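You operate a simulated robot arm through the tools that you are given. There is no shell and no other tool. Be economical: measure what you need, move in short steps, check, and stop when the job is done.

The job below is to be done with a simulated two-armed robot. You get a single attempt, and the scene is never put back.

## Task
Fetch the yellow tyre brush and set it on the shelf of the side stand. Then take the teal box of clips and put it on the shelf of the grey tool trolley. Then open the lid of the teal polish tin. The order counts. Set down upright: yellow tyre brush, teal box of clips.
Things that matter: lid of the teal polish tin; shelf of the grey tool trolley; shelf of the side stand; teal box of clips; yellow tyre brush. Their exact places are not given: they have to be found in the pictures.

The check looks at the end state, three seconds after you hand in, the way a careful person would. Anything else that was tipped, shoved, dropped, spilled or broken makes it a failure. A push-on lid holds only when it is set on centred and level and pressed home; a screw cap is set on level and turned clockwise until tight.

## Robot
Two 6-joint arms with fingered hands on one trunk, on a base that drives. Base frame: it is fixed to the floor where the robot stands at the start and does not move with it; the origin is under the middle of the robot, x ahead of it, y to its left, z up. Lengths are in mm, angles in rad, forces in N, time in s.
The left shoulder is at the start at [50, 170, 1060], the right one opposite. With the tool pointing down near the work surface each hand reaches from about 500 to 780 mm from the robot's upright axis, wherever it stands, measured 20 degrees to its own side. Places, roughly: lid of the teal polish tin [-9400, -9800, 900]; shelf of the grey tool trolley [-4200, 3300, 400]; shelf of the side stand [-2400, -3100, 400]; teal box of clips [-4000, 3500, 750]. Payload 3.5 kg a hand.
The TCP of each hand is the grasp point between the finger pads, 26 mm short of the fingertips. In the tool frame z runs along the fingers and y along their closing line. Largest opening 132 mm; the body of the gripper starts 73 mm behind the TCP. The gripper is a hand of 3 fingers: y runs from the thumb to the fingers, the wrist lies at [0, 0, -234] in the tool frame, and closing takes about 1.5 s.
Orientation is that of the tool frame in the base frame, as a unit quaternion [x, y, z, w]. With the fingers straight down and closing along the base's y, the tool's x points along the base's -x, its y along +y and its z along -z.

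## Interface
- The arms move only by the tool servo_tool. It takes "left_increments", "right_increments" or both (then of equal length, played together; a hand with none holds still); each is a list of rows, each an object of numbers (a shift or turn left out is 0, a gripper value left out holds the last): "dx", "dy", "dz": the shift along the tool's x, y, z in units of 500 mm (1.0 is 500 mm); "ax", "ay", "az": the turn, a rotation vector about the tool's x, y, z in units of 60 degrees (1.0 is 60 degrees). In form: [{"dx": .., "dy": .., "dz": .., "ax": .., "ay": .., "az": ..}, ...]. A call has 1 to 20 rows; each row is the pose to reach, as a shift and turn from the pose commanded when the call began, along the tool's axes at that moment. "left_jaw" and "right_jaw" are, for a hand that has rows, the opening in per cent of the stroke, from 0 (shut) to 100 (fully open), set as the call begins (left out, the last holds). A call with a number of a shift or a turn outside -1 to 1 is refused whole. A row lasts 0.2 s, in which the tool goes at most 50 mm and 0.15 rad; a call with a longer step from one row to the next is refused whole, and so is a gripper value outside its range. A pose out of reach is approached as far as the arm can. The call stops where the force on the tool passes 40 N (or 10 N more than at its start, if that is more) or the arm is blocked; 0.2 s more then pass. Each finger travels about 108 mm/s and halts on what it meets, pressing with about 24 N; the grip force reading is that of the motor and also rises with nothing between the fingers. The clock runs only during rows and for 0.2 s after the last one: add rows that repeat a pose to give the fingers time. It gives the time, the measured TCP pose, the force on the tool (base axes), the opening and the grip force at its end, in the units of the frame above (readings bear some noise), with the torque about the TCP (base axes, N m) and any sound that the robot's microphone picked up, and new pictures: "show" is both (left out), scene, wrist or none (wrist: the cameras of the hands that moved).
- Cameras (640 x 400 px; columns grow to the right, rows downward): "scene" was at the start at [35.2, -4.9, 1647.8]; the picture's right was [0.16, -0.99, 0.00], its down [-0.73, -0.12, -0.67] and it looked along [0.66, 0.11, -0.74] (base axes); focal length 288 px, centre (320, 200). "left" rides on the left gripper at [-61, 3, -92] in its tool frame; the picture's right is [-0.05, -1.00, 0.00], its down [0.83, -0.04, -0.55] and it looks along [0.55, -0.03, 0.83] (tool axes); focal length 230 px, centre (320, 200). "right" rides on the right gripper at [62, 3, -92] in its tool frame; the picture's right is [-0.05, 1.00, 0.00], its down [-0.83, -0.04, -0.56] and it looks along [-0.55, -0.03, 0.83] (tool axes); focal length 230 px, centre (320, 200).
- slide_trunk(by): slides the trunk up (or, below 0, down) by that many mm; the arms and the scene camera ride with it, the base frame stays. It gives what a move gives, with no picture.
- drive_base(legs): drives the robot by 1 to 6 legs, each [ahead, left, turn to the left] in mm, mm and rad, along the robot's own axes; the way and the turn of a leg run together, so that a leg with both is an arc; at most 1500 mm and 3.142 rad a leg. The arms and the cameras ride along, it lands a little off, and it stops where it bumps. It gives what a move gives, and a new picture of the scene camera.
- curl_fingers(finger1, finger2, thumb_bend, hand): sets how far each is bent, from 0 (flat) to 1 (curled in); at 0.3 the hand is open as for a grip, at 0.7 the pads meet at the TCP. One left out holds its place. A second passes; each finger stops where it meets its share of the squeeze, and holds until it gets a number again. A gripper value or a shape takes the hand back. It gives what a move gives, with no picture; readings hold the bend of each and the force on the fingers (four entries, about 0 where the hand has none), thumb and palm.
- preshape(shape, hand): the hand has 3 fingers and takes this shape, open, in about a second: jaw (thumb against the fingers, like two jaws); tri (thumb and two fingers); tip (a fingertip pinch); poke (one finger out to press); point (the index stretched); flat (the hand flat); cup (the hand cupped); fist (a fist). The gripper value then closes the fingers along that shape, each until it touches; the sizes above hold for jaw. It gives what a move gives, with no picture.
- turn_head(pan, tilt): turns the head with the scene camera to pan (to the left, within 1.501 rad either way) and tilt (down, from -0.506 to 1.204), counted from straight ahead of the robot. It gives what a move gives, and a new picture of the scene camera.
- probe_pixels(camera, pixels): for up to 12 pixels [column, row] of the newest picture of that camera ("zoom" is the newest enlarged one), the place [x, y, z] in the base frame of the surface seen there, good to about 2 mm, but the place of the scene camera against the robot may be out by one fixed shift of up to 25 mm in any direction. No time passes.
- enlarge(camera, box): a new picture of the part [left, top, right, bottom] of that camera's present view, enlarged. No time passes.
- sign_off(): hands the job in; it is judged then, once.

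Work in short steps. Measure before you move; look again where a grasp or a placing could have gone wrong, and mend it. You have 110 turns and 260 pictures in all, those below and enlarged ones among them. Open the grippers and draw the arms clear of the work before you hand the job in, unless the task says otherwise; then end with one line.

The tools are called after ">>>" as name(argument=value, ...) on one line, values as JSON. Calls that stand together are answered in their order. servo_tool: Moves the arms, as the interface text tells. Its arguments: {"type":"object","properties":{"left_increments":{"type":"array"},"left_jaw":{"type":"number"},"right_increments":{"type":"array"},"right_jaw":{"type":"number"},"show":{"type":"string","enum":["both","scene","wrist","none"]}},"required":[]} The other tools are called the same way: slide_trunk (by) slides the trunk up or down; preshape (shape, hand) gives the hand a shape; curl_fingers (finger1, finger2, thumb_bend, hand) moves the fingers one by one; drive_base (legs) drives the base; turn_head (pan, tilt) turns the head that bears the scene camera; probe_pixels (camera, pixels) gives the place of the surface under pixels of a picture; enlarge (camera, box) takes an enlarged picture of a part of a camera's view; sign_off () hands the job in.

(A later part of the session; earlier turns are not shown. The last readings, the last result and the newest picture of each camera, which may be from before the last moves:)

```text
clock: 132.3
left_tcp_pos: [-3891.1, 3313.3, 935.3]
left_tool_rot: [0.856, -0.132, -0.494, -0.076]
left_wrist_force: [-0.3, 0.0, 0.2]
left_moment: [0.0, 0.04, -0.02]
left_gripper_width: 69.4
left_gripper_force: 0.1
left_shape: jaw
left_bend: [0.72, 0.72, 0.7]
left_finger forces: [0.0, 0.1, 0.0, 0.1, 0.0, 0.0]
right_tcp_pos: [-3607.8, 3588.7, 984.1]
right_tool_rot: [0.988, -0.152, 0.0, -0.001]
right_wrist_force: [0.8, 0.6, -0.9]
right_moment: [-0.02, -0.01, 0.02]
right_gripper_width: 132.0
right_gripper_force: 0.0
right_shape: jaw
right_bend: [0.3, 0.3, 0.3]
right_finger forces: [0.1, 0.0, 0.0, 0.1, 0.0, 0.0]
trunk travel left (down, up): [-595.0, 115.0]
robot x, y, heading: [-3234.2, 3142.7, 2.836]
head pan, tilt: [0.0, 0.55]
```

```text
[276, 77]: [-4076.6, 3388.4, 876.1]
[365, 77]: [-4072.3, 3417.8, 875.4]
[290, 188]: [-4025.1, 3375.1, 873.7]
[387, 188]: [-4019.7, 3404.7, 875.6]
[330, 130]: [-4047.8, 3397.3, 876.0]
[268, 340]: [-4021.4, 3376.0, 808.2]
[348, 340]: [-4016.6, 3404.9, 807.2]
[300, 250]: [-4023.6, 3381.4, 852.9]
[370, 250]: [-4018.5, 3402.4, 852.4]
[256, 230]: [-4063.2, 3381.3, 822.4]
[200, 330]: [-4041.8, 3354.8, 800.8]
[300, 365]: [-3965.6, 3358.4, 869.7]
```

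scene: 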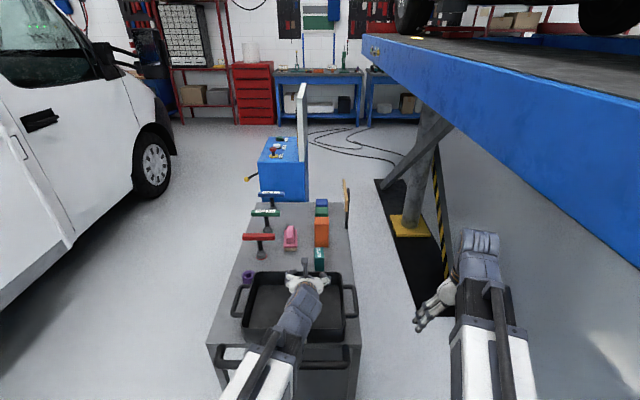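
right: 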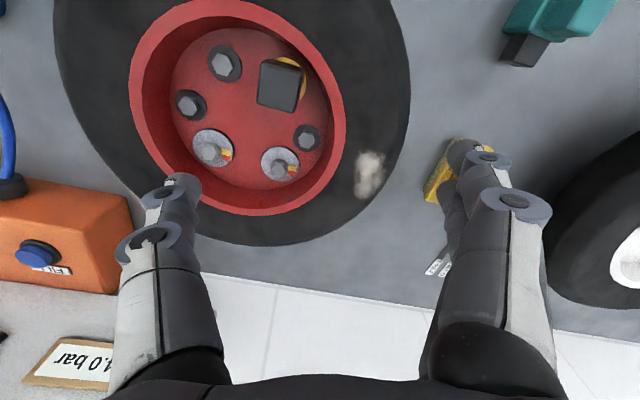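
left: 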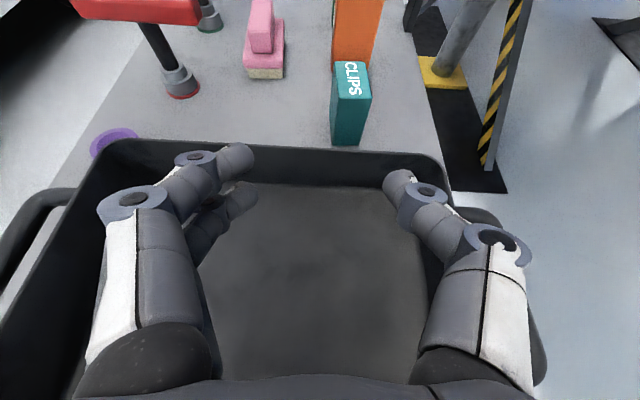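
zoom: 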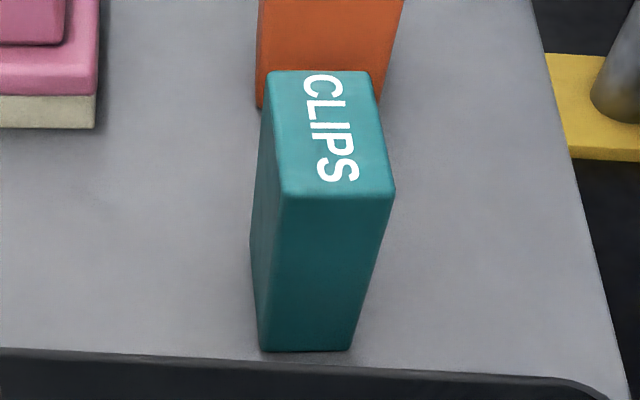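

Box centre (-4047,3396), top 876, surface 801, yaw ~167°; tray rim is z≈870 only 90 mm behind, so I steepen the tool to 45° and yaw 5° left. I drive 60 further as well.

>>> servo_tool(left_increments=[{"ax": -0.024, "ay": 0.083, "az": -0.014}, {"ax": -0.048, "ay": 0.167, "az": -0.028}, {"ax": -0.072, "ay": 0.25, "az": -0.042}, {"ax": -0.072, "ay": 0.25, "az": -0.042}], show="none")

>>> drive_base(legs=[[60, 0, 0]])

>>> servo_tool(left_increments=[{"dz": 0}], show="wrist")

```text
clock: 133.3
left_tcp_pos: [-3891.6, 3312.7, 935.2]
left_tool_rot: [0.918, -0.104, -0.381, -0.037]
left_wrist_force: [-0.1, -0.5, 0.1]
left_moment: [0.0, 0.02, 0.03]
left_gripper_width: 69.3
left_gripper_force: 0.1
left_shape: jaw
left_bend: [0.72, 0.72, 0.7]
left_finger forces: [0.0, 0.0, 0.0, 0.0, 0.0, 0.0]
right_tcp_pos: [-3607.3, 3590.4, 984.3]
right_tool_rot: [0.988, -0.152, 0.0, 0.0]
right_wrist_force: [0.1, 0.3, 0.6]
right_moment: [0.03, 0.0, -0.02]
right_gripper_width: 132.3
right_gripper_force: 0.0
right_shape: jaw
right_bend: [0.3, 0.3, 0.3]
right_finger forces: [0.0, 0.1, 0.1, 0.0, 0.1, 0.0]
trunk travel left (down, up): [-595.0, 115.0]
robot x, y, heading: [-3230.3, 3147.4, 2.836]
head pan, tilt: [0.0, 0.55]
```

```text
clock: 134.2
left_tcp_pos: [-3950.0, 3332.0, 934.6]
left_tool_rot: [0.918, -0.103, -0.381, -0.037]
left_wrist_force: [-0.5, -0.4, -0.8]
left_moment: [-0.01, 0.02, -0.02]
left_gripper_width: 69.0
left_gripper_force: 0.1
left_shape: jaw
left_bend: [0.72, 0.72, 0.7]
left_finger forces: [0.0, 0.0, 0.0, 0.0, 0.0, 0.0]
right_tcp_pos: [-3666.0, 3607.5, 982.5]
right_tool_rot: [0.988, -0.153, 0.001, 0.0]
right_wrist_force: [0.4, -0.4, 0.0]
right_moment: [-0.01, -0.01, 0.02]
right_gripper_width: 132.0
right_gripper_force: 0.0
right_shape: jaw
right_bend: [0.3, 0.3, 0.3]
right_finger forces: [0.0, 0.0, 0.1, 0.0, 0.0, 0.0]
trunk travel left (down, up): [-595.0, 115.0]
robot x, y, heading: [-3294.7, 3162.8, 2.837]
head pan, tilt: [0.0, 0.55]
```

scene: 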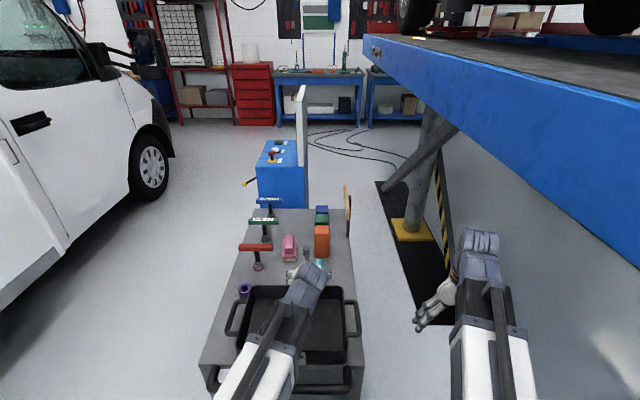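

```text
clock: 134.6
left_tcp_pos: [-3949.8, 3331.2, 935.6]
left_tool_rot: [0.918, -0.102, -0.381, -0.036]
left_wrist_force: [-0.4, 0.6, -0.2]
left_moment: [0.01, -0.01, -0.04]
left_gripper_width: 69.2
left_gripper_force: 0.0
left_shape: jaw
left_bend: [0.72, 0.72, 0.7]
left_finger forces: [0.1, 0.0, 0.0, 0.0, 0.0, 0.0]
right_tcp_pos: [-3665.2, 3607.7, 983.7]
right_tool_rot: [0.988, -0.151, 0.001, 0.0]
right_wrist_force: [0.9, -0.1, 0.7]
right_moment: [0.03, -0.02, -0.01]
right_gripper_width: 132.2
right_gripper_force: 0.2
right_shape: jaw
right_bend: [0.3, 0.3, 0.3]
right_finger forces: [0.1, 0.0, 0.0, 0.0, 0.0, 0.0]
trunk travel left (down, up): [-595.0, 115.0]
robot x, y, heading: [-3291.4, 3161.0, 2.832]
head pan, tilt: [0.0, 0.55]
```

left: 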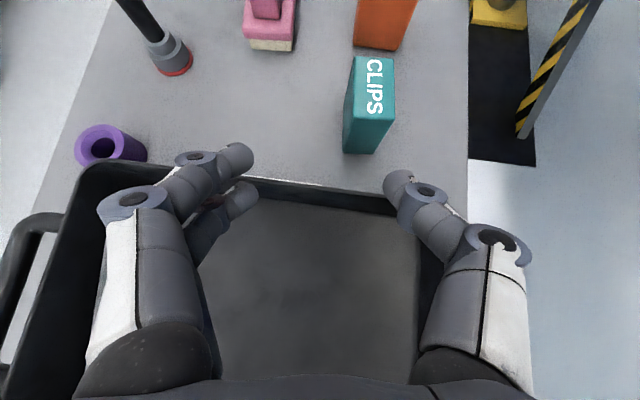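

Aligned (tool heading 168°). I move sideways to the pregrasp in line with the box.

>>> servo_tool(left_increments=[{"dx": -0.02, "dy": -0.044, "dz": 0.03}, {"dx": -0.041, "dy": -0.088, "dz": 0.06}, {"dx": -0.041, "dy": -0.088, "dz": 0.12}, {"dx": -0.041, "dy": -0.088, "dz": 0.12}], show="wrist")

```text
clock: 135.6
left_tcp_pos: [-3996.7, 3385.6, 906.0]
left_tool_rot: [0.918, -0.104, -0.38, -0.037]
left_wrist_force: [0.6, 0.0, -0.7]
left_moment: [-0.02, -0.02, 0.0]
left_gripper_width: 69.1
left_gripper_force: 0.0
left_shape: jaw
left_bend: [0.72, 0.72, 0.7]
left_finger forces: [0.1, 0.0, 0.0, 0.1, 0.0, 0.0]
right_tcp_pos: [-3666.4, 3608.3, 982.5]
right_tool_rot: [0.988, -0.152, 0.0, 0.0]
right_wrist_force: [0.1, -1.0, 0.1]
right_moment: [0.01, 0.03, 0.02]
right_gripper_width: 131.8
right_gripper_force: 0.1
right_shape: jaw
right_bend: [0.3, 0.3, 0.3]
right_finger forces: [0.1, 0.0, 0.0, 0.0, 0.0, 0.0]
trunk travel left (down, up): [-595.0, 115.0]
robot x, y, heading: [-3293.5, 3164.7, 2.831]
head pan, tilt: [0.0, 0.55]
```

left: 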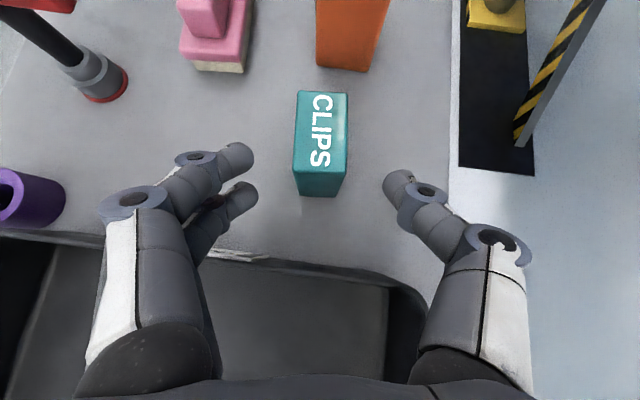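

Centred between the fingers. I go in 72 mm and close.

>>> servo_tool(left_increments=[{"dz": 0.04}, {"dz": 0.08}, {"dz": 0.12}, {"dz": 0.145}, {"dz": 0.145}], show="wrist")

>>> servo_tool(left_increments=[{"dz": 0}, {"dz": 0}, {"dz": 0}, {"dz": 0}, {"dz": 0}, {"dz": 0}, {"dz": 0}], left_jaw=0, show="wrist")

```text
clock: 136.8
left_tcp_pos: [-4046.5, 3396.7, 855.8]
left_tool_rot: [0.918, -0.103, -0.381, -0.037]
left_wrist_force: [-0.2, -0.4, -0.6]
left_moment: [-0.05, -0.01, 0.04]
left_gripper_width: 69.3
left_gripper_force: 0.0
left_shape: jaw
left_bend: [0.72, 0.72, 0.7]
left_finger forces: [0.0, 0.1, 0.0, 0.0, 0.0, 0.0]
right_tcp_pos: [-3665.2, 3606.7, 983.9]
right_tool_rot: [0.988, -0.153, -0.001, -0.001]
right_wrist_force: [0.1, 0.2, -0.3]
right_moment: [-0.05, 0.0, 0.01]
right_gripper_width: 131.8
right_gripper_force: 0.2
right_shape: jaw
right_bend: [0.3, 0.3, 0.3]
right_finger forces: [0.0, 0.1, 0.0, 0.0, 0.0, 0.0]
trunk travel left (down, up): [-595.0, 115.0]
robot x, y, heading: [-3295.6, 3164.5, 2.836]
head pan, tilt: [0.0, 0.55]
```

left: 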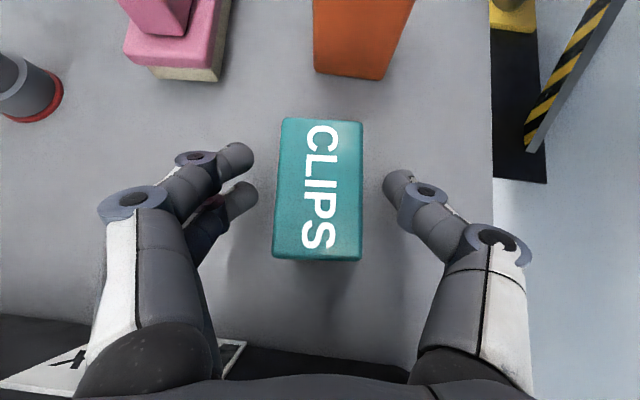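

```text
clock: 138.4
left_tcp_pos: [-4046.3, 3396.7, 856.3]
left_tool_rot: [0.918, -0.104, -0.381, -0.038]
left_wrist_force: [-0.2, -0.2, -0.6]
left_moment: [0.01, 0.04, 0.02]
left_gripper_width: 30.5
left_gripper_force: 23.9
left_shape: jaw
left_bend: [0.73, 0.73, 0.7]
left_finger forces: [10.8, 10.8, 0.1, 0.1, 21.6, 0.1]
right_tcp_pos: [-3665.4, 3607.0, 983.9]
right_tool_rot: [0.988, -0.153, 0.0, 0.0]
right_wrist_force: [-0.4, 0.0, 0.1]
right_moment: [-0.01, -0.02, 0.01]
right_gripper_width: 131.9
right_gripper_force: 0.1
right_shape: jaw
right_bend: [0.3, 0.3, 0.3]
right_finger forces: [0.0, 0.0, 0.0, 0.0, 0.0, 0.0]
trunk travel left (down, up): [-595.0, 115.0]
robot x, y, heading: [-3294.4, 3163.8, 2.837]
head pan, tilt: [0.0, 0.55]
```

left: 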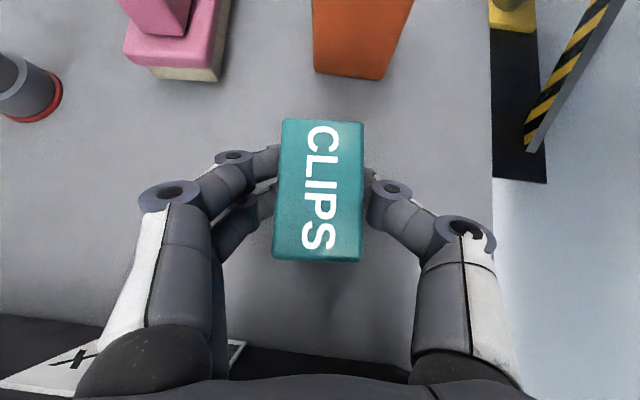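

Held at 30.5 mm. I lift straight up 110 mm with the arm, then back the base out 450 mm.

>>> servo_tool(left_increments=[{"dx": -0.02, "dz": -0.02}, {"dx": -0.06, "dz": -0.06}, {"dx": -0.11, "dz": -0.11}, {"dx": -0.155, "dz": -0.155}, {"dx": -0.155, "dz": -0.155}], show="wrist")

>>> drive_base(legs=[[-550, 0, 0]])

```text
clock: 139.6
left_tcp_pos: [-4045.4, 3398.7, 967.2]
left_tool_rot: [0.918, -0.104, -0.381, -0.037]
left_wrist_force: [-1.2, 0.0, -0.1]
left_moment: [0.0, 0.02, 0.02]
left_gripper_width: 30.2
left_gripper_force: 24.1
left_shape: jaw
left_bend: [0.73, 0.73, 0.7]
left_finger forces: [10.8, 10.8, 0.0, 0.1, 21.5, 0.0]
right_tcp_pos: [-3666.0, 3607.1, 984.2]
right_tool_rot: [0.988, -0.152, 0.0, 0.0]
right_wrist_force: [0.1, -0.5, 0.8]
right_moment: [0.0, -0.03, -0.03]
right_gripper_width: 131.9
right_gripper_force: 0.1
right_shape: jaw
right_bend: [0.3, 0.3, 0.3]
right_finger forces: [0.1, 0.0, 0.1, 0.1, 0.0, 0.1]
trunk travel left (down, up): [-595.0, 115.0]
robot x, y, heading: [-3294.6, 3162.2, 2.836]
head pan, tilt: [0.0, 0.55]
```

left: 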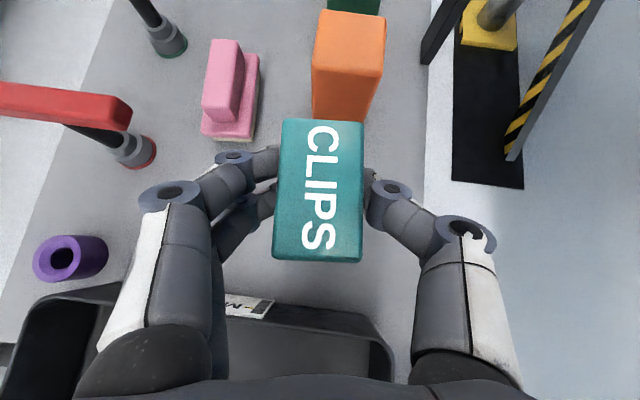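

```text
clock: 142.8
left_tcp_pos: [-3519.9, 3234.5, 965.4]
left_tool_rot: [0.918, -0.103, -0.381, -0.037]
left_wrist_force: [-0.8, 0.5, -1.2]
left_moment: [0.01, 0.03, -0.02]
left_gripper_width: 30.3
left_gripper_force: 23.9
left_shape: jaw
left_bend: [0.73, 0.73, 0.7]
left_finger forces: [10.9, 10.8, 0.1, 0.0, 21.6, 0.0]
right_tcp_pos: [-3139.2, 3443.1, 982.5]
right_tool_rot: [0.988, -0.152, 0.0, 0.001]
right_wrist_force: [-0.6, 0.3, -0.6]
right_moment: [0.01, 0.0, -0.02]
right_gripper_width: 132.0
right_gripper_force: 0.1
right_shape: jaw
right_bend: [0.3, 0.3, 0.3]
right_finger forces: [0.0, 0.0, 0.1, 0.0, 0.0, 0.0]
trunk travel left (down, up): [-595.0, 115.0]
robot x, y, heading: [-2768.9, 2996.3, 2.833]
head pan, tilt: [0.0, 0.55]
```

scene: 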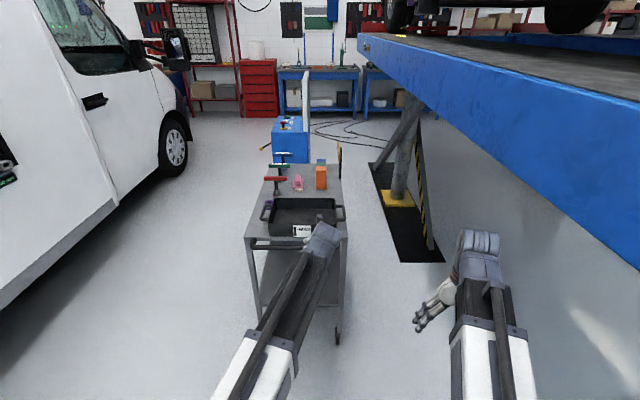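

Box is held and clear. I measure the handle, then lower the trunk by 505 so the box can go under the top onto the shelf.

>>> probe_pixels(camera="scene", pixels=[[252, 243], [346, 240], [280, 245], [275, 280], [290, 270]])

>>> slide_trunk(by=-400)

>>> slide_trunk(by=-105)

>>> servo_tool(left_increments=[{"dz": 0}], show="both")

```text
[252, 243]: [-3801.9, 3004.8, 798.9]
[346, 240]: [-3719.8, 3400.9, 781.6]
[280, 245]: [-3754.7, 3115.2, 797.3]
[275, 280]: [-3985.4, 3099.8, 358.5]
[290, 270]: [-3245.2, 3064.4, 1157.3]
```

```text
clock: 146.6
left_tcp_pos: [-3521.2, 3233.9, 565.0]
left_tool_rot: [0.918, -0.102, -0.381, -0.036]
left_wrist_force: [-0.8, 0.1, -1.5]
left_moment: [0.02, 0.03, 0.02]
left_gripper_width: 30.7
left_gripper_force: 24.3
left_shape: jaw
left_bend: [0.73, 0.73, 0.7]
left_finger forces: [10.7, 10.8, 0.0, 0.0, 21.6, 0.0]
right_tcp_pos: [-3139.2, 3442.0, 584.1]
right_tool_rot: [0.988, -0.152, 0.0, 0.0]
right_wrist_force: [-0.3, -0.1, -0.5]
right_moment: [-0.03, 0.02, -0.04]
right_gripper_width: 132.0
right_gripper_force: 0.1
right_shape: jaw
right_bend: [0.3, 0.3, 0.3]
right_finger forces: [0.0, 0.1, 0.0, 0.0, 0.0, 0.0]
trunk travel left (down, up): [-195.0, 515.0]
robot x, y, heading: [-2763.6, 2995.3, 2.84]
head pan, tilt: [0.0, 0.55]
```

```text
clock: 148.0
left_tcp_pos: [-3519.7, 3233.3, 460.0]
left_tool_rot: [0.918, -0.104, -0.381, -0.037]
left_wrist_force: [-0.4, 0.1, 0.0]
left_moment: [0.01, 0.04, 0.0]
left_gripper_width: 30.6
left_gripper_force: 24.1
left_shape: jaw
left_bend: [0.73, 0.73, 0.7]
left_finger forces: [10.8, 10.9, 0.0, 0.0, 21.6, 0.1]
right_tcp_pos: [-3138.7, 3442.9, 478.6]
right_tool_rot: [0.988, -0.153, 0.001, -0.001]
right_wrist_force: [-0.4, 0.9, 0.0]
right_moment: [-0.01, -0.01, 0.0]
right_gripper_width: 132.0
right_gripper_force: 0.0
right_shape: jaw
right_bend: [0.3, 0.3, 0.3]
right_finger forces: [0.0, 0.0, 0.0, 0.1, 0.0, 0.1]
trunk travel left (down, up): [-90.0, 620.0]
robot x, y, heading: [-2766.9, 2997.3, 2.833]
head pan, tilt: [0.0, 0.55]
```

```text
clock: 148.4
left_tcp_pos: [-3520.0, 3233.2, 460.8]
left_tool_rot: [0.918, -0.102, -0.381, -0.036]
left_wrist_force: [0.6, -0.9, -1.0]
left_moment: [0.02, 0.0, 0.0]
left_gripper_width: 30.6
left_gripper_force: 24.8
left_shape: jaw
left_bend: [0.73, 0.73, 0.7]
left_finger forces: [10.8, 10.8, 0.0, 0.1, 21.6, 0.0]
right_tcp_pos: [-3140.4, 3442.0, 478.3]
right_tool_rot: [0.988, -0.152, 0.0, 0.0]
right_wrist_force: [0.5, 0.3, 0.3]
right_moment: [-0.01, -0.03, -0.02]
right_gripper_width: 131.8
right_gripper_force: 0.1
right_shape: jaw
right_bend: [0.3, 0.3, 0.3]
right_finger forces: [0.1, 0.0, 0.1, 0.1, 0.0, 0.1]
trunk travel left (down, up): [-90.0, 620.0]
robot x, y, heading: [-2763.1, 2998.6, 2.838]
head pan, tilt: [0.0, 0.55]
```

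scene: 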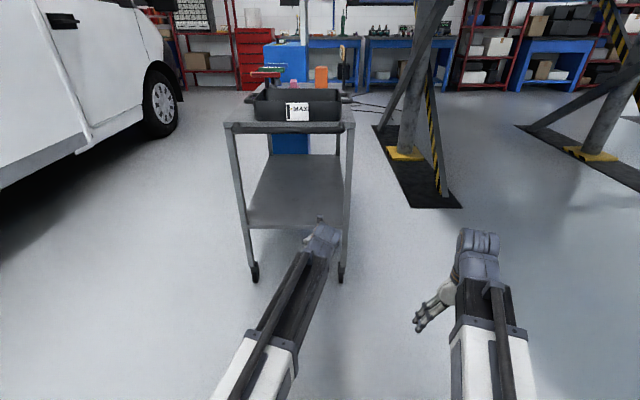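
left: 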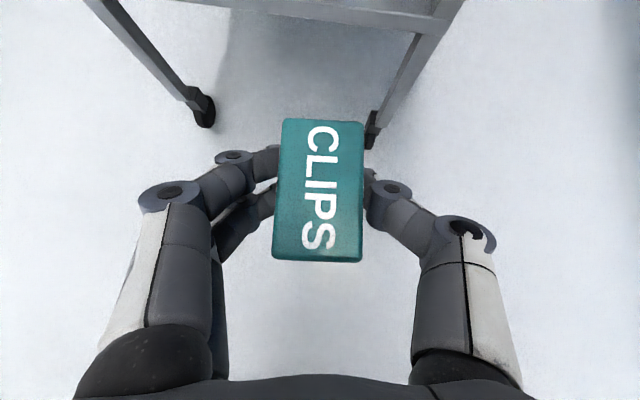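

The hand is ~110 right of the trolley's centreline and 260 before its edge. I shift 95 left, then drive 230 ahead and look.

>>> drive_base(legs=[[0, 95, 0], [230, 0, 0]])

>>> servo_tool(left_increments=[{"dz": 0}], show="wrist")

```text
clock: 150.9
left_tcp_pos: [-3769.9, 3212.3, 460.1]
left_tool_rot: [0.918, -0.103, -0.381, -0.037]
left_wrist_force: [0.0, -0.2, -0.7]
left_moment: [-0.02, -0.01, 0.0]
left_gripper_width: 30.1
left_gripper_force: 23.7
left_shape: jaw
left_bend: [0.73, 0.73, 0.7]
left_finger forces: [10.9, 10.7, 0.0, 0.0, 21.7, 0.1]
right_tcp_pos: [-3391.3, 3421.3, 478.0]
right_tool_rot: [0.988, -0.152, 0.0, 0.0]
right_wrist_force: [-0.1, -0.5, 0.0]
right_moment: [0.0, -0.01, 0.0]
right_gripper_width: 131.9
right_gripper_force: 0.0
right_shape: jaw
right_bend: [0.3, 0.3, 0.3]
right_finger forces: [0.0, 0.0, 0.0, 0.0, 0.0, 0.0]
trunk travel left (down, up): [-90.0, 620.0]
robot x, y, heading: [-3018.9, 2976.1, 2.84]
head pan, tilt: [0.0, 0.55]
```

scene: 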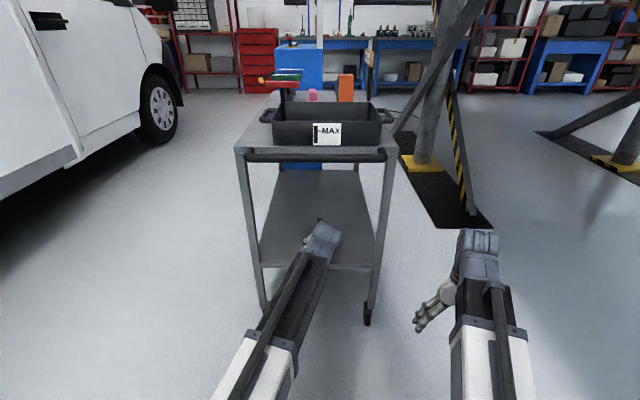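

```text
clock: 151.3
left_tcp_pos: [-3769.8, 3213.7, 460.6]
left_tool_rot: [0.918, -0.103, -0.38, -0.037]
left_wrist_force: [-0.3, -0.2, -1.6]
left_moment: [0.03, 0.01, -0.01]
left_gripper_width: 30.7
left_gripper_force: 23.9
left_shape: jaw
left_bend: [0.73, 0.73, 0.7]
left_finger forces: [10.9, 10.8, 0.0, 0.1, 21.8, 0.1]
right_tcp_pos: [-3389.4, 3421.8, 478.6]
right_tool_rot: [0.988, -0.152, 0.0, 0.0]
right_wrist_force: [0.2, -0.2, -0.1]
right_moment: [0.01, 0.03, 0.0]
right_gripper_width: 131.9
right_gripper_force: 0.1
right_shape: jaw
right_bend: [0.3, 0.3, 0.3]
right_finger forces: [0.0, 0.0, 0.0, 0.0, 0.0, 0.1]
trunk travel left (down, up): [-90.0, 620.0]
robot x, y, heading: [-3011.3, 2973.9, 2.838]
head pan, tilt: [0.0, 0.55]
```

left: 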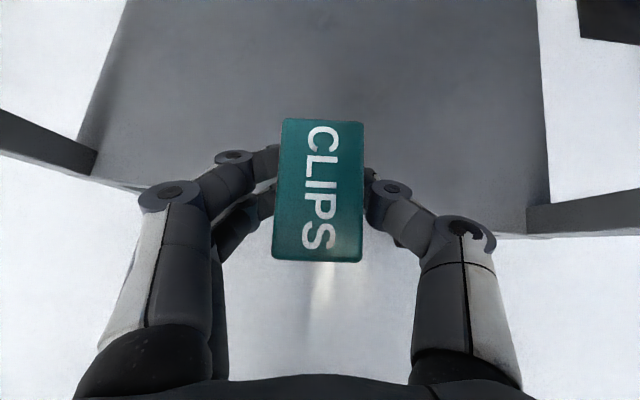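

Centred over the shelf edge. I measure the shelf with the wrist camera.

>>> probe_pixels(camera="left", pixels=[[110, 180], [520, 230], [200, 100], [400, 100], [320, 60], [420, 200], [140, 185]])

```text
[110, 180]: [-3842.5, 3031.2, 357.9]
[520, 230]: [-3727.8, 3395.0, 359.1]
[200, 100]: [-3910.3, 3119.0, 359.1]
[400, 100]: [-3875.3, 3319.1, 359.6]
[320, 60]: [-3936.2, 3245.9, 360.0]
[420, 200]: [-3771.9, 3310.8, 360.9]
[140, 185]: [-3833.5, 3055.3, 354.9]
```

Shelf z≈360, clear and empty. I drive 110 ahead, then lower 38 mm.

>>> drive_base(legs=[[110, 0, 0]])

>>> servo_tool(left_increments=[{"dx": 0.018, "dz": 0.018}, {"dx": 0.036, "dz": 0.036}, {"dx": 0.054, "dz": 0.054}, {"dx": 0.054, "dz": 0.054}], show="both")

```text
clock: 152.5
left_tcp_pos: [-3873.6, 3245.8, 459.9]
left_tool_rot: [0.918, -0.103, -0.38, -0.037]
left_wrist_force: [-0.1, 0.1, -0.6]
left_moment: [-0.01, 0.0, 0.03]
left_gripper_width: 30.4
left_gripper_force: 23.6
left_shape: jaw
left_bend: [0.73, 0.73, 0.7]
left_finger forces: [10.9, 10.8, 0.0, 0.0, 21.6, 0.0]
right_tcp_pos: [-3493.2, 3454.0, 478.5]
right_tool_rot: [0.988, -0.153, 0.001, 0.0]
right_wrist_force: [-0.4, 0.0, 0.5]
right_moment: [0.0, 0.0, 0.01]
right_gripper_width: 132.2
right_gripper_force: 0.1
right_shape: jaw
right_bend: [0.3, 0.3, 0.3]
right_finger forces: [0.0, 0.0, 0.0, 0.0, 0.0, 0.1]
trunk travel left (down, up): [-90.0, 620.0]
robot x, y, heading: [-3119.1, 3010.2, 2.836]
head pan, tilt: [0.0, 0.55]
```

scene: 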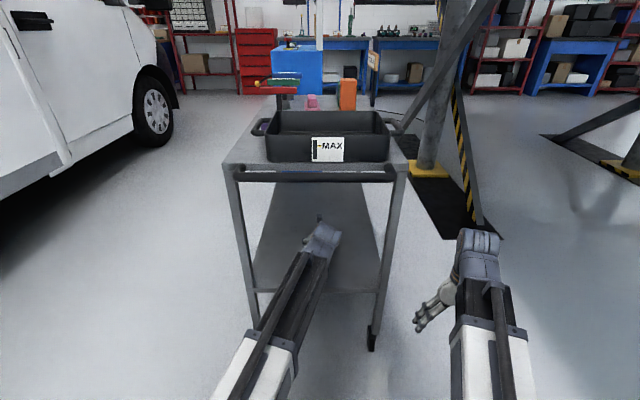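

```text
clock: 153.5
left_tcp_pos: [-3873.8, 3245.7, 422.1]
left_tool_rot: [0.918, -0.103, -0.38, -0.037]
left_wrist_force: [0.6, 1.1, -1.6]
left_moment: [0.01, -0.03, 0.03]
left_gripper_width: 30.2
left_gripper_force: 23.8
left_shape: jaw
left_bend: [0.73, 0.73, 0.7]
left_finger forces: [10.9, 10.8, 0.0, 0.0, 21.7, 0.0]
right_tcp_pos: [-3493.8, 3454.5, 478.6]
right_tool_rot: [0.988, -0.153, 0.0, 0.001]
right_wrist_force: [-0.1, 0.4, -0.9]
right_moment: [0.0, -0.01, 0.0]
right_gripper_width: 131.9
right_gripper_force: 0.1
right_shape: jaw
right_bend: [0.3, 0.3, 0.3]
right_finger forces: [0.0, 0.0, 0.1, 0.0, 0.0, 0.1]
trunk travel left (down, up): [-90.0, 620.0]
robot x, y, heading: [-3118.5, 3009.6, 2.839]
head pan, tilt: [0.0, 0.55]
```

scene: 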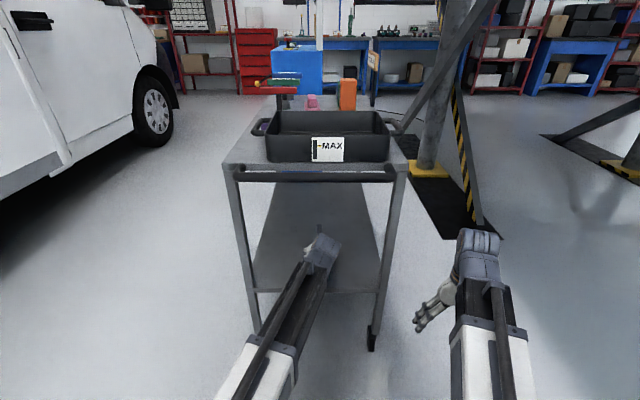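
left: 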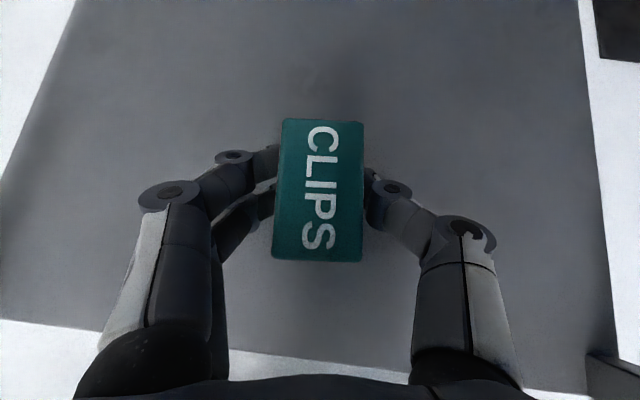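

About 6 mm remains; I lower gently in small steps.

>>> servo_tool(left_increments=[{"dx": 0.0057, "dz": 0.0057}, {"dx": 0.0078, "dz": 0.0078}, {"dx": 0.0092, "dz": 0.0092}], show="none")

```text
clock: 154.3
left_tcp_pos: [-3874.0, 3246.4, 415.5]
left_tool_rot: [0.918, -0.103, -0.382, -0.036]
left_wrist_force: [0.2, 0.7, -0.3]
left_moment: [0.01, -0.02, -0.02]
left_gripper_width: 30.3
left_gripper_force: 23.7
left_shape: jaw
left_bend: [0.73, 0.73, 0.7]
left_finger forces: [10.9, 10.9, 0.0, 0.0, 21.7, 0.0]
right_tcp_pos: [-3493.7, 3454.8, 478.9]
right_tool_rot: [0.988, -0.153, 0.0, 0.0]
right_wrist_force: [0.2, 0.6, 0.0]
right_moment: [-0.01, 0.03, 0.01]
right_gripper_width: 132.1
right_gripper_force: 0.0
right_shape: jaw
right_bend: [0.3, 0.3, 0.3]
right_finger forces: [0.0, 0.1, 0.0, 0.0, 0.1, 0.1]
trunk travel left (down, up): [-90.0, 620.0]
robot x, y, heading: [-3121.0, 3010.2, 2.838]
head pan, tilt: [0.0, 0.55]
```

>>> servo_tool(left_increments=[{"dx": 0.0014, "dz": 0.0014}, {"dx": 0.0028, "dz": 0.0028}, {"dx": 0.0035, "dz": 0.0035}], show="none")

```text
clock: 155.1
left_tcp_pos: [-3874.8, 3244.9, 415.1]
left_tool_rot: [0.918, -0.103, -0.381, -0.037]
left_wrist_force: [1.3, -0.9, 8.4]
left_moment: [-0.04, 0.07, 0.01]
left_gripper_width: 30.7
left_gripper_force: 24.0
left_shape: jaw
left_bend: [0.73, 0.73, 0.7]
left_finger forces: [11.7, 11.8, 0.1, 0.1, 23.0, 0.1]
right_tcp_pos: [-3494.0, 3455.2, 479.0]
right_tool_rot: [0.988, -0.153, 0.0, 0.0]
right_wrist_force: [-1.1, -0.3, 0.0]
right_moment: [0.02, 0.04, 0.02]
right_gripper_width: 132.1
right_gripper_force: 0.0
right_shape: jaw
right_bend: [0.3, 0.3, 0.3]
right_finger forces: [0.0, 0.0, 0.0, 0.0, 0.0, 0.0]
trunk travel left (down, up): [-90.0, 620.0]
robot x, y, heading: [-3117.6, 3008.1, 2.837]
head pan, tilt: [0.0, 0.55]
```

Touching with 8 N. I open and check.

>>> servo_tool(left_increments=[{"dz": 0}, {"dz": 0}, {"dz": 0}, {"dz": 0}, {"dz": 0}], left_jaw=55, show="wrist")

```text
clock: 156.3
left_tcp_pos: [-3874.8, 3247.4, 413.6]
left_tool_rot: [0.918, -0.104, -0.382, -0.037]
left_wrist_force: [0.0, -0.1, 0.1]
left_moment: [0.0, 0.02, 0.03]
left_gripper_width: 71.6
left_gripper_force: 0.0
left_shape: jaw
left_bend: [0.72, 0.72, 0.7]
left_finger forces: [0.0, 0.0, 0.0, 0.1, 0.0, 0.0]
right_tcp_pos: [-3493.1, 3453.5, 478.7]
right_tool_rot: [0.988, -0.153, 0.0, 0.0]
right_wrist_force: [-0.5, 0.0, 0.1]
right_moment: [-0.01, -0.03, 0.03]
right_gripper_width: 131.9
right_gripper_force: 0.0
right_shape: jaw
right_bend: [0.3, 0.3, 0.3]
right_finger forces: [0.0, 0.0, 0.1, 0.0, 0.1, 0.0]
trunk travel left (down, up): [-90.0, 620.0]
robot x, y, heading: [-3122.3, 3009.4, 2.837]
head pan, tilt: [0.0, 0.55]
```

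left: 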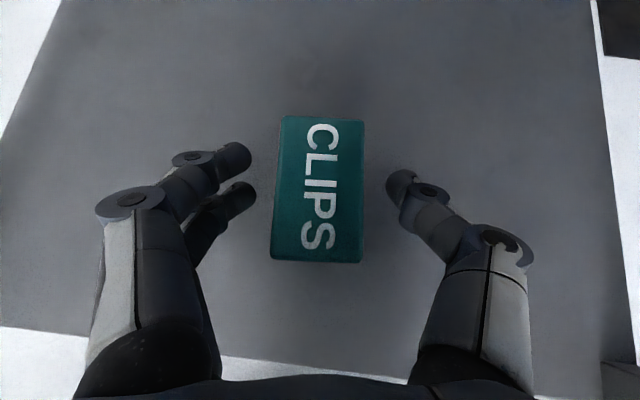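

Box stands upright on its own. I withdraw along the tool axis and back off.

>>> servo_tool(left_increments=[{"dz": -0.04}, {"dz": -0.1}, {"dz": -0.16}, {"dz": -0.16}], show="none")

>>> drive_base(legs=[[-450, 0, 0]])

>>> enlarge(camera="scene", box=[210, 60, 390, 300])

```text
clock: 157.3
left_tcp_pos: [-3819.8, 3234.4, 469.6]
left_tool_rot: [0.918, -0.103, -0.381, -0.036]
left_wrist_force: [-0.5, 0.0, -0.1]
left_moment: [-0.01, -0.01, -0.01]
left_gripper_width: 72.2
left_gripper_force: 0.1
left_shape: jaw
left_bend: [0.72, 0.72, 0.7]
left_finger forces: [0.0, 0.0, 0.0, 0.0, 0.0, 0.1]
right_tcp_pos: [-3494.7, 3454.8, 478.6]
right_tool_rot: [0.988, -0.154, 0.0, 0.0]
right_wrist_force: [1.2, 0.6, 0.0]
right_moment: [0.0, 0.0, 0.0]
right_gripper_width: 131.9
right_gripper_force: 0.1
right_shape: jaw
right_bend: [0.3, 0.3, 0.3]
right_finger forces: [0.0, 0.1, 0.0, 0.0, 0.0, 0.0]
trunk travel left (down, up): [-90.0, 620.0]
robot x, y, heading: [-3117.4, 3010.1, 2.835]
head pan, tilt: [0.0, 0.55]
```

```text
clock: 160.0
left_tcp_pos: [-3389.6, 3096.6, 469.4]
left_tool_rot: [0.918, -0.101, -0.381, -0.036]
left_wrist_force: [-0.3, 0.5, 0.2]
left_moment: [0.03, -0.04, 0.01]
left_gripper_width: 72.1
left_gripper_force: 0.0
left_shape: jaw
left_bend: [0.72, 0.72, 0.7]
left_finger forces: [0.1, 0.0, 0.1, 0.0, 0.0, 0.0]
right_tcp_pos: [-3064.7, 3318.2, 479.0]
right_tool_rot: [0.989, -0.151, 0.0, 0.0]
right_wrist_force: [0.3, 0.7, 0.1]
right_moment: [0.02, 0.01, -0.02]
right_gripper_width: 131.8
right_gripper_force: 0.0
right_shape: jaw
right_bend: [0.3, 0.3, 0.3]
right_finger forces: [0.1, 0.0, 0.0, 0.0, 0.0, 0.0]
trunk travel left (down, up): [-90.0, 620.0]
robot x, y, heading: [-2689.1, 2874.7, 2.839]
head pan, tilt: [0.0, 0.55]
```

scene: 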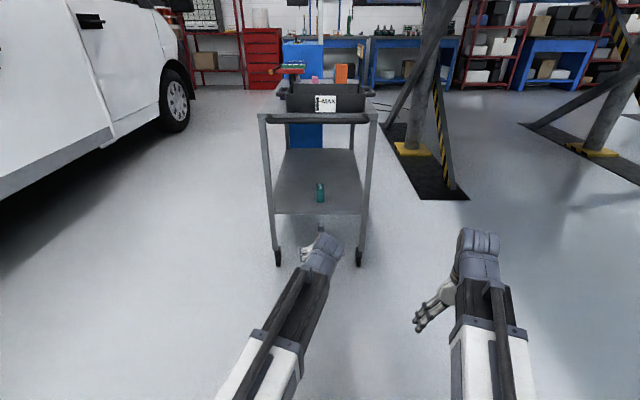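

```text
1.67 times, centred on (300, 180) of scene
```

zoom: 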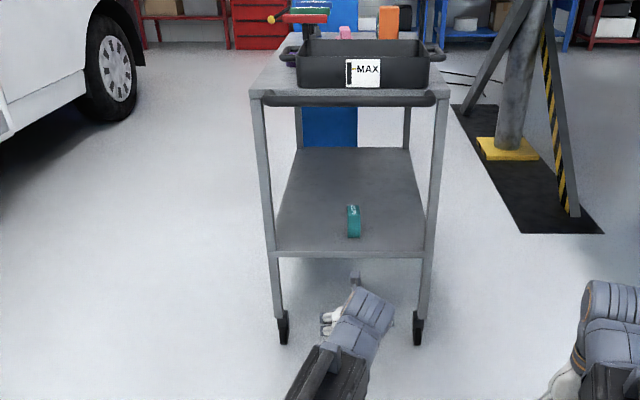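

Box is upright on the trolley's shelf. I raise the trunk and look left, toward the van's front, for the way to the tin at (-9400,-9800).

>>> slide_trunk(by=400)

>>> slide_trunk(by=200)

>>> turn_head(pan=0.3, tilt=0.25)

```text
clock: 163.8
left_tcp_pos: [-3389.0, 3095.2, 869.1]
left_tool_rot: [0.918, -0.102, -0.381, -0.036]
left_wrist_force: [0.3, 0.0, 0.3]
left_moment: [-0.01, 0.03, 0.0]
left_gripper_width: 71.9
left_gripper_force: 0.2
left_shape: jaw
left_bend: [0.72, 0.72, 0.7]
left_finger forces: [0.0, 0.1, 0.0, 0.0, 0.1, 0.0]
right_tcp_pos: [-3065.7, 3318.5, 878.8]
right_tool_rot: [0.988, -0.152, 0.0, 0.0]
right_wrist_force: [0.0, -0.7, 0.5]
right_moment: [0.0, -0.02, -0.02]
right_gripper_width: 132.0
right_gripper_force: 0.1
right_shape: jaw
right_bend: [0.3, 0.3, 0.3]
right_finger forces: [0.0, 0.0, 0.1, 0.0, 0.0, 0.0]
trunk travel left (down, up): [-490.0, 220.0]
robot x, y, heading: [-2693.3, 2872.1, 2.836]
head pan, tilt: [0.0, 0.55]
```

```text
clock: 166.0
left_tcp_pos: [-3389.7, 3097.7, 1069.0]
left_tool_rot: [0.918, -0.101, -0.381, -0.036]
left_wrist_force: [-1.7, 0.1, 0.0]
left_moment: [-0.05, 0.01, -0.02]
left_gripper_width: 72.2
left_gripper_force: 0.0
left_shape: jaw
left_bend: [0.72, 0.72, 0.7]
left_finger forces: [0.0, 0.0, 0.0, 0.1, 0.1, 0.0]
right_tcp_pos: [-3064.5, 3317.4, 1078.4]
right_tool_rot: [0.989, -0.151, 0.0, -0.001]
right_wrist_force: [0.7, 0.0, -0.8]
right_moment: [-0.01, 0.0, 0.03]
right_gripper_width: 132.1
right_gripper_force: 0.1
right_shape: jaw
right_bend: [0.3, 0.3, 0.3]
right_finger forces: [0.0, 0.0, 0.0, 0.1, 0.0, 0.1]
trunk travel left (down, up): [-690.0, 20.0]
robot x, y, heading: [-2688.5, 2874.5, 2.836]
head pan, tilt: [0.0, 0.55]
```

```text
clock: 166.8
left_tcp_pos: [-3389.5, 3095.2, 1068.6]
left_tool_rot: [0.918, -0.101, -0.381, -0.036]
left_wrist_force: [-0.6, 0.2, 0.5]
left_moment: [0.01, 0.0, -0.03]
left_gripper_width: 72.0
left_gripper_force: 0.0
left_shape: jaw
left_bend: [0.72, 0.72, 0.7]
left_finger forces: [0.1, 0.1, 0.0, 0.1, 0.0, 0.0]
right_tcp_pos: [-3065.7, 3318.5, 1078.2]
right_tool_rot: [0.988, -0.152, 0.001, 0.0]
right_wrist_force: [0.4, -0.6, 0.4]
right_moment: [-0.01, 0.01, 0.02]
right_gripper_width: 131.6
right_gripper_force: 0.0
right_shape: jaw
right_bend: [0.3, 0.3, 0.3]
right_finger forces: [0.1, 0.0, 0.0, 0.1, 0.0, 0.1]
trunk travel left (down, up): [-690.0, 20.0]
robot x, y, heading: [-2689.8, 2873.6, 2.841]
head pan, tilt: [0.3, 0.25]
```

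scene: 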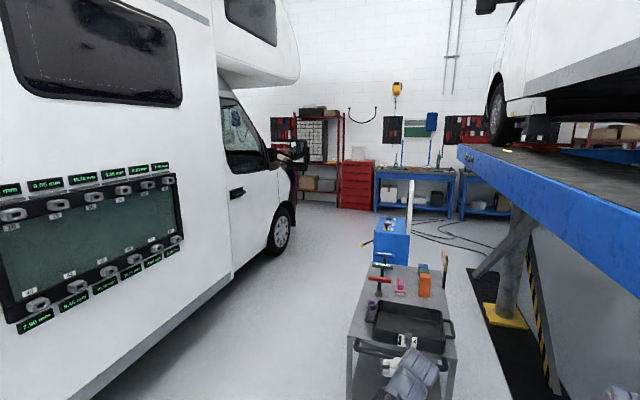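

>>> probe_pixels(camera="scene", pixels=[[285, 245], [300, 150], [295, 190], [320, 200], [350, 206], [232, 275], [310, 120], [380, 210]])

```text
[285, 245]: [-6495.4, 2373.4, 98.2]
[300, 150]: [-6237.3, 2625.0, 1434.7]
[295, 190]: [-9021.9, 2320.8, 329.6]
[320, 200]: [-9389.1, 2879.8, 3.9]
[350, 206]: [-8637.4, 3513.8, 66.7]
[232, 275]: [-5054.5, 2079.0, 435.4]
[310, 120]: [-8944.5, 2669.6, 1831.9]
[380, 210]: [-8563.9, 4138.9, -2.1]
```

There is a lane ~1.2 m wide between the van and the trolley. I strafe left 825, then drive ahead in steps past the van's front.

>>> drive_base(legs=[[0, 825, -0.008], [1500, 0, 0]])

```text
clock: 178.3
left_tcp_pos: [-5086.6, 2768.9, 1068.3]
left_tool_rot: [0.918, -0.104, -0.38, -0.037]
left_wrist_force: [0.1, 0.2, 0.1]
left_moment: [-0.03, 0.01, 0.0]
left_gripper_width: 72.3
left_gripper_force: 0.0
left_shape: jaw
left_bend: [0.72, 0.72, 0.7]
left_finger forces: [0.1, 0.1, 0.0, 0.1, 0.1, 0.1]
right_tcp_pos: [-4761.5, 2990.6, 1079.5]
right_tool_rot: [0.988, -0.152, 0.0, 0.0]
right_wrist_force: [-0.6, 0.9, -0.5]
right_moment: [0.01, 0.0, 0.05]
right_gripper_width: 132.2
right_gripper_force: 0.0
right_shape: jaw
right_bend: [0.3, 0.3, 0.3]
right_finger forces: [0.0, 0.0, 0.0, 0.0, 0.0, 0.1]
trunk travel left (down, up): [-690.0, 20.0]
robot x, y, heading: [-4391.9, 2544.6, 2.841]
head pan, tilt: [0.3, 0.25]
```

scene: 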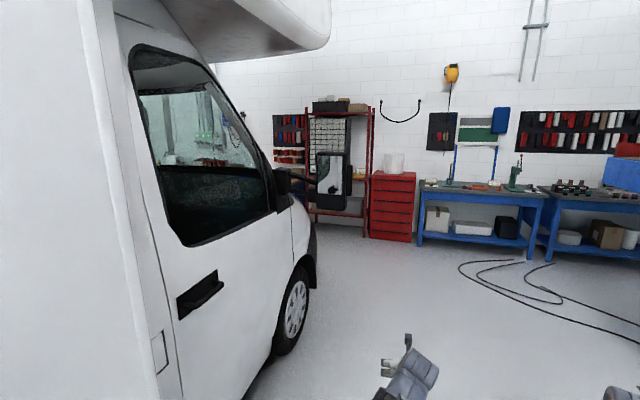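

I check the mirror and rack positions before going on.

>>> probe_pixels(camera="scene", pixels=[[335, 180], [350, 160], [310, 260], [340, 225], [395, 230], [425, 255], [315, 40], [290, 340]])

```text
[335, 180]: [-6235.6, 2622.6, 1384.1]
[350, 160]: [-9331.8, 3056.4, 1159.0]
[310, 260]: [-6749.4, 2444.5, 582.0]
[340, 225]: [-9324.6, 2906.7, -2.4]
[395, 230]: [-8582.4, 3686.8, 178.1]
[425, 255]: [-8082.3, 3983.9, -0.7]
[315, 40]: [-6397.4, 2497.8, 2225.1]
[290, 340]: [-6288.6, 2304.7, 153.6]
```

I go ahead, easing right past the mirror, to just beyond the van's front.

>>> drive_base(legs=[[700, 0, -0.008], [600, -200, 0], [1300, 0, 0], [600, 0, 0]])

>>> turn_head(pan=1.4, tilt=0.25)

```text
clock: 194.3
left_tcp_pos: [-8048.3, 3965.6, 1068.1]
left_tool_rot: [0.917, -0.111, -0.381, -0.04]
left_wrist_force: [0.1, -0.7, -0.1]
left_moment: [-0.01, 0.0, 0.0]
left_gripper_width: 72.1
left_gripper_force: 0.0
left_shape: jaw
left_bend: [0.72, 0.72, 0.7]
left_finger forces: [0.0, 0.1, 0.0, 0.1, 0.0, 0.0]
right_tcp_pos: [-7719.1, 4181.0, 1078.7]
right_tool_rot: [0.987, -0.16, 0.001, 0.0]
right_wrist_force: [0.4, -0.6, -0.7]
right_moment: [0.03, -0.01, -0.04]
right_gripper_width: 131.8
right_gripper_force: 0.0
right_shape: jaw
right_bend: [0.3, 0.3, 0.3]
right_finger forces: [0.0, 0.1, 0.0, 0.0, 0.0, 0.0]
trunk travel left (down, up): [-690.0, 20.0]
robot x, y, heading: [-7355.7, 3725.8, 2.817]
head pan, tilt: [0.3, 0.25]
```

scene: 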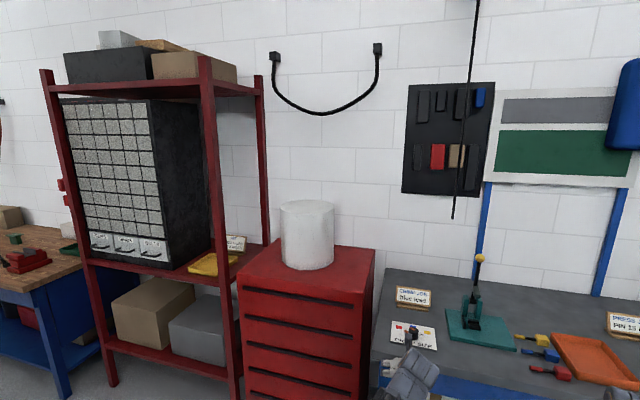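

```text
clock: 195.7
left_tcp_pos: [-8047.9, 3964.8, 1069.2]
left_tool_rot: [0.917, -0.111, -0.382, -0.04]
left_wrist_force: [0.2, -0.3, 0.1]
left_moment: [0.01, -0.03, -0.02]
left_gripper_width: 72.1
left_gripper_force: 0.0
left_shape: jaw
left_bend: [0.72, 0.72, 0.7]
left_finger forces: [0.1, 0.1, 0.0, 0.0, 0.0, 0.0]
right_tcp_pos: [-7719.5, 4181.8, 1079.0]
right_tool_rot: [0.987, -0.161, 0.0, 0.0]
right_wrist_force: [-0.3, -0.5, -0.2]
right_moment: [-0.01, 0.0, 0.03]
right_gripper_width: 131.9
right_gripper_force: 0.0
right_shape: jaw
right_bend: [0.3, 0.3, 0.3]
right_finger forces: [0.0, 0.1, 0.0, 0.0, 0.0, 0.0]
trunk travel left (down, up): [-690.0, 20.0]
robot x, y, heading: [-7354.5, 3731.0, 2.815]
head pan, tilt: [1.4, 0.25]
```

scene: 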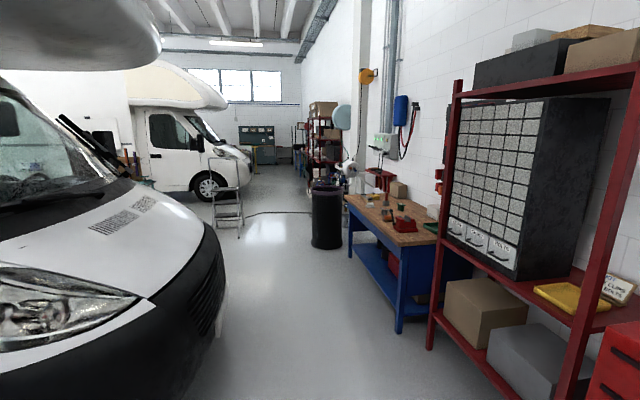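

The way continues south past the van's front. I measure the lane's limits.

>>> probe_pixels(camera="scene", pixels=[[205, 360], [225, 300], [400, 330], [355, 255], [325, 245], [312, 240], [240, 235], [215, 225], [255, 160], [300, 180], [430, 345], [270, 150]])

```text
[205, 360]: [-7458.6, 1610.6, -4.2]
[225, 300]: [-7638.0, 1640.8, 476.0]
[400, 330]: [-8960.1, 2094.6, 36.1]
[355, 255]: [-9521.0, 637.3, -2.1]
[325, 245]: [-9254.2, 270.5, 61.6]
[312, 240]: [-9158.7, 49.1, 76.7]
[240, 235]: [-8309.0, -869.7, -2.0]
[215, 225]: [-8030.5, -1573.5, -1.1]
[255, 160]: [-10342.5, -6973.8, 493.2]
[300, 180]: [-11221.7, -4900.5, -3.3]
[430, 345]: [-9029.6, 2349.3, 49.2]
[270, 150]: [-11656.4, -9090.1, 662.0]
```

Lane centre p≈8200 fits (van front, bench, bin and ladder clear). I turn left to face south' and drive 4 m, then check.

>>> drive_base(legs=[[0, 0, 1.584], [1500, 0, 0], [1500, 0, 0]])

>>> turn_head(pan=0.0, tilt=0.25)

```text
clock: 213.9
left_tcp_pos: [-8478.8, 188.7, 1068.4]
left_tool_rot: [0.721, 0.578, -0.295, 0.244]
left_wrist_force: [-0.3, -0.1, 0.0]
left_moment: [0.0, 0.01, 0.0]
left_gripper_width: 72.2
left_gripper_force: 0.1
left_shape: jaw
left_bend: [0.72, 0.72, 0.7]
left_finger forces: [0.0, 0.0, 0.0, 0.0, 0.1, 0.0]
right_tcp_pos: [-8700.8, 513.1, 1078.0]
right_tool_rot: [0.805, 0.593, 0.0, -0.001]
right_wrist_force: [-0.3, 0.7, -0.8]
right_moment: [0.0, -0.03, -0.01]
right_gripper_width: 131.8
right_gripper_force: 0.1
right_shape: jaw
right_bend: [0.3, 0.3, 0.3]
right_finger forces: [0.0, 0.1, 0.1, 0.1, 0.0, 0.0]
trunk travel left (down, up): [-690.0, 20.0]
robot x, y, heading: [-8260.9, 891.5, -1.87]
head pan, tilt: [1.4, 0.25]
```

scene: 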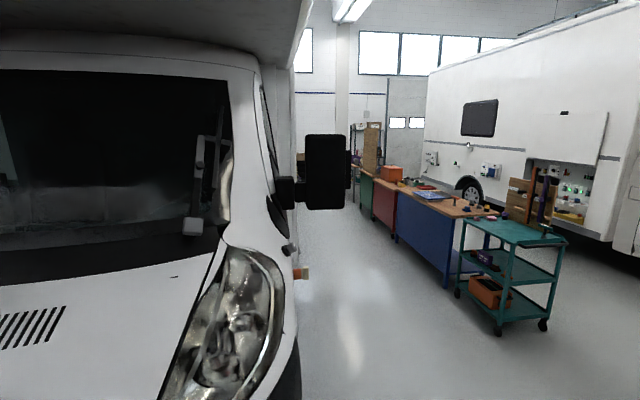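

```text
clock: 215.4
left_tcp_pos: [-8477.6, 190.1, 1068.4]
left_tool_rot: [0.721, 0.578, -0.295, 0.244]
left_wrist_force: [0.0, -0.3, -0.3]
left_moment: [-0.04, 0.01, 0.01]
left_gripper_width: 72.3
left_gripper_force: 0.0
left_shape: jaw
left_bend: [0.72, 0.72, 0.7]
left_finger forces: [0.0, 0.0, 0.1, 0.1, 0.0, 0.0]
right_tcp_pos: [-8700.7, 514.3, 1079.6]
right_tool_rot: [0.805, 0.594, 0.0, 0.0]
right_wrist_force: [-0.5, 0.4, -0.6]
right_moment: [-0.02, -0.02, 0.01]
right_gripper_width: 131.8
right_gripper_force: 0.1
right_shape: jaw
right_bend: [0.3, 0.3, 0.3]
right_finger forces: [0.1, 0.0, 0.0, 0.1, 0.0, 0.0]
trunk travel left (down, up): [-690.0, 20.0]
robot x, y, heading: [-8259.5, 889.0, -1.868]
head pan, tilt: [0.0, 0.25]
```

scene: 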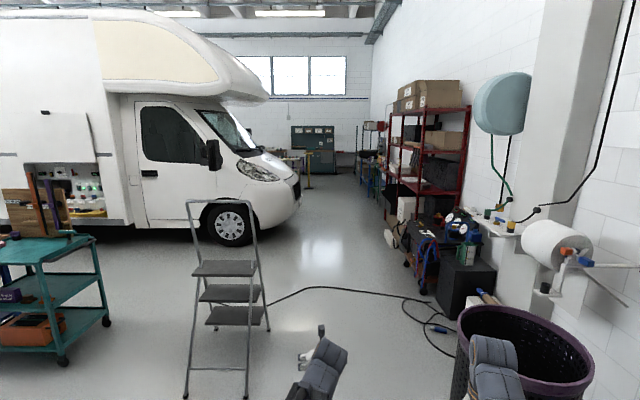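

I measure the bin, ladder, compressor, rack, and the second van ahead.

>>> probe_pixels(camera="scene", pixels=[[460, 340], [458, 390], [270, 325], [247, 390], [300, 195], [410, 265], [385, 220], [440, 310], [425, 345], [345, 175], [310, 160], [380, 185]])

```text
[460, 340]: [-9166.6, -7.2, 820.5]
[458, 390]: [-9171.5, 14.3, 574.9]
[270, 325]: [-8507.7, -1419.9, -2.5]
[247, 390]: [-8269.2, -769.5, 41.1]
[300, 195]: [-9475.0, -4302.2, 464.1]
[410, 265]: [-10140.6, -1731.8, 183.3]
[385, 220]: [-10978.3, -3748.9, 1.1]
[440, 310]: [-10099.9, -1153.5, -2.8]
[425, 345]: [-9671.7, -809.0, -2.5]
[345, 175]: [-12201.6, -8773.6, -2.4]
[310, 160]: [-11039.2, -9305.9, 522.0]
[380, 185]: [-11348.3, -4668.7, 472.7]
```

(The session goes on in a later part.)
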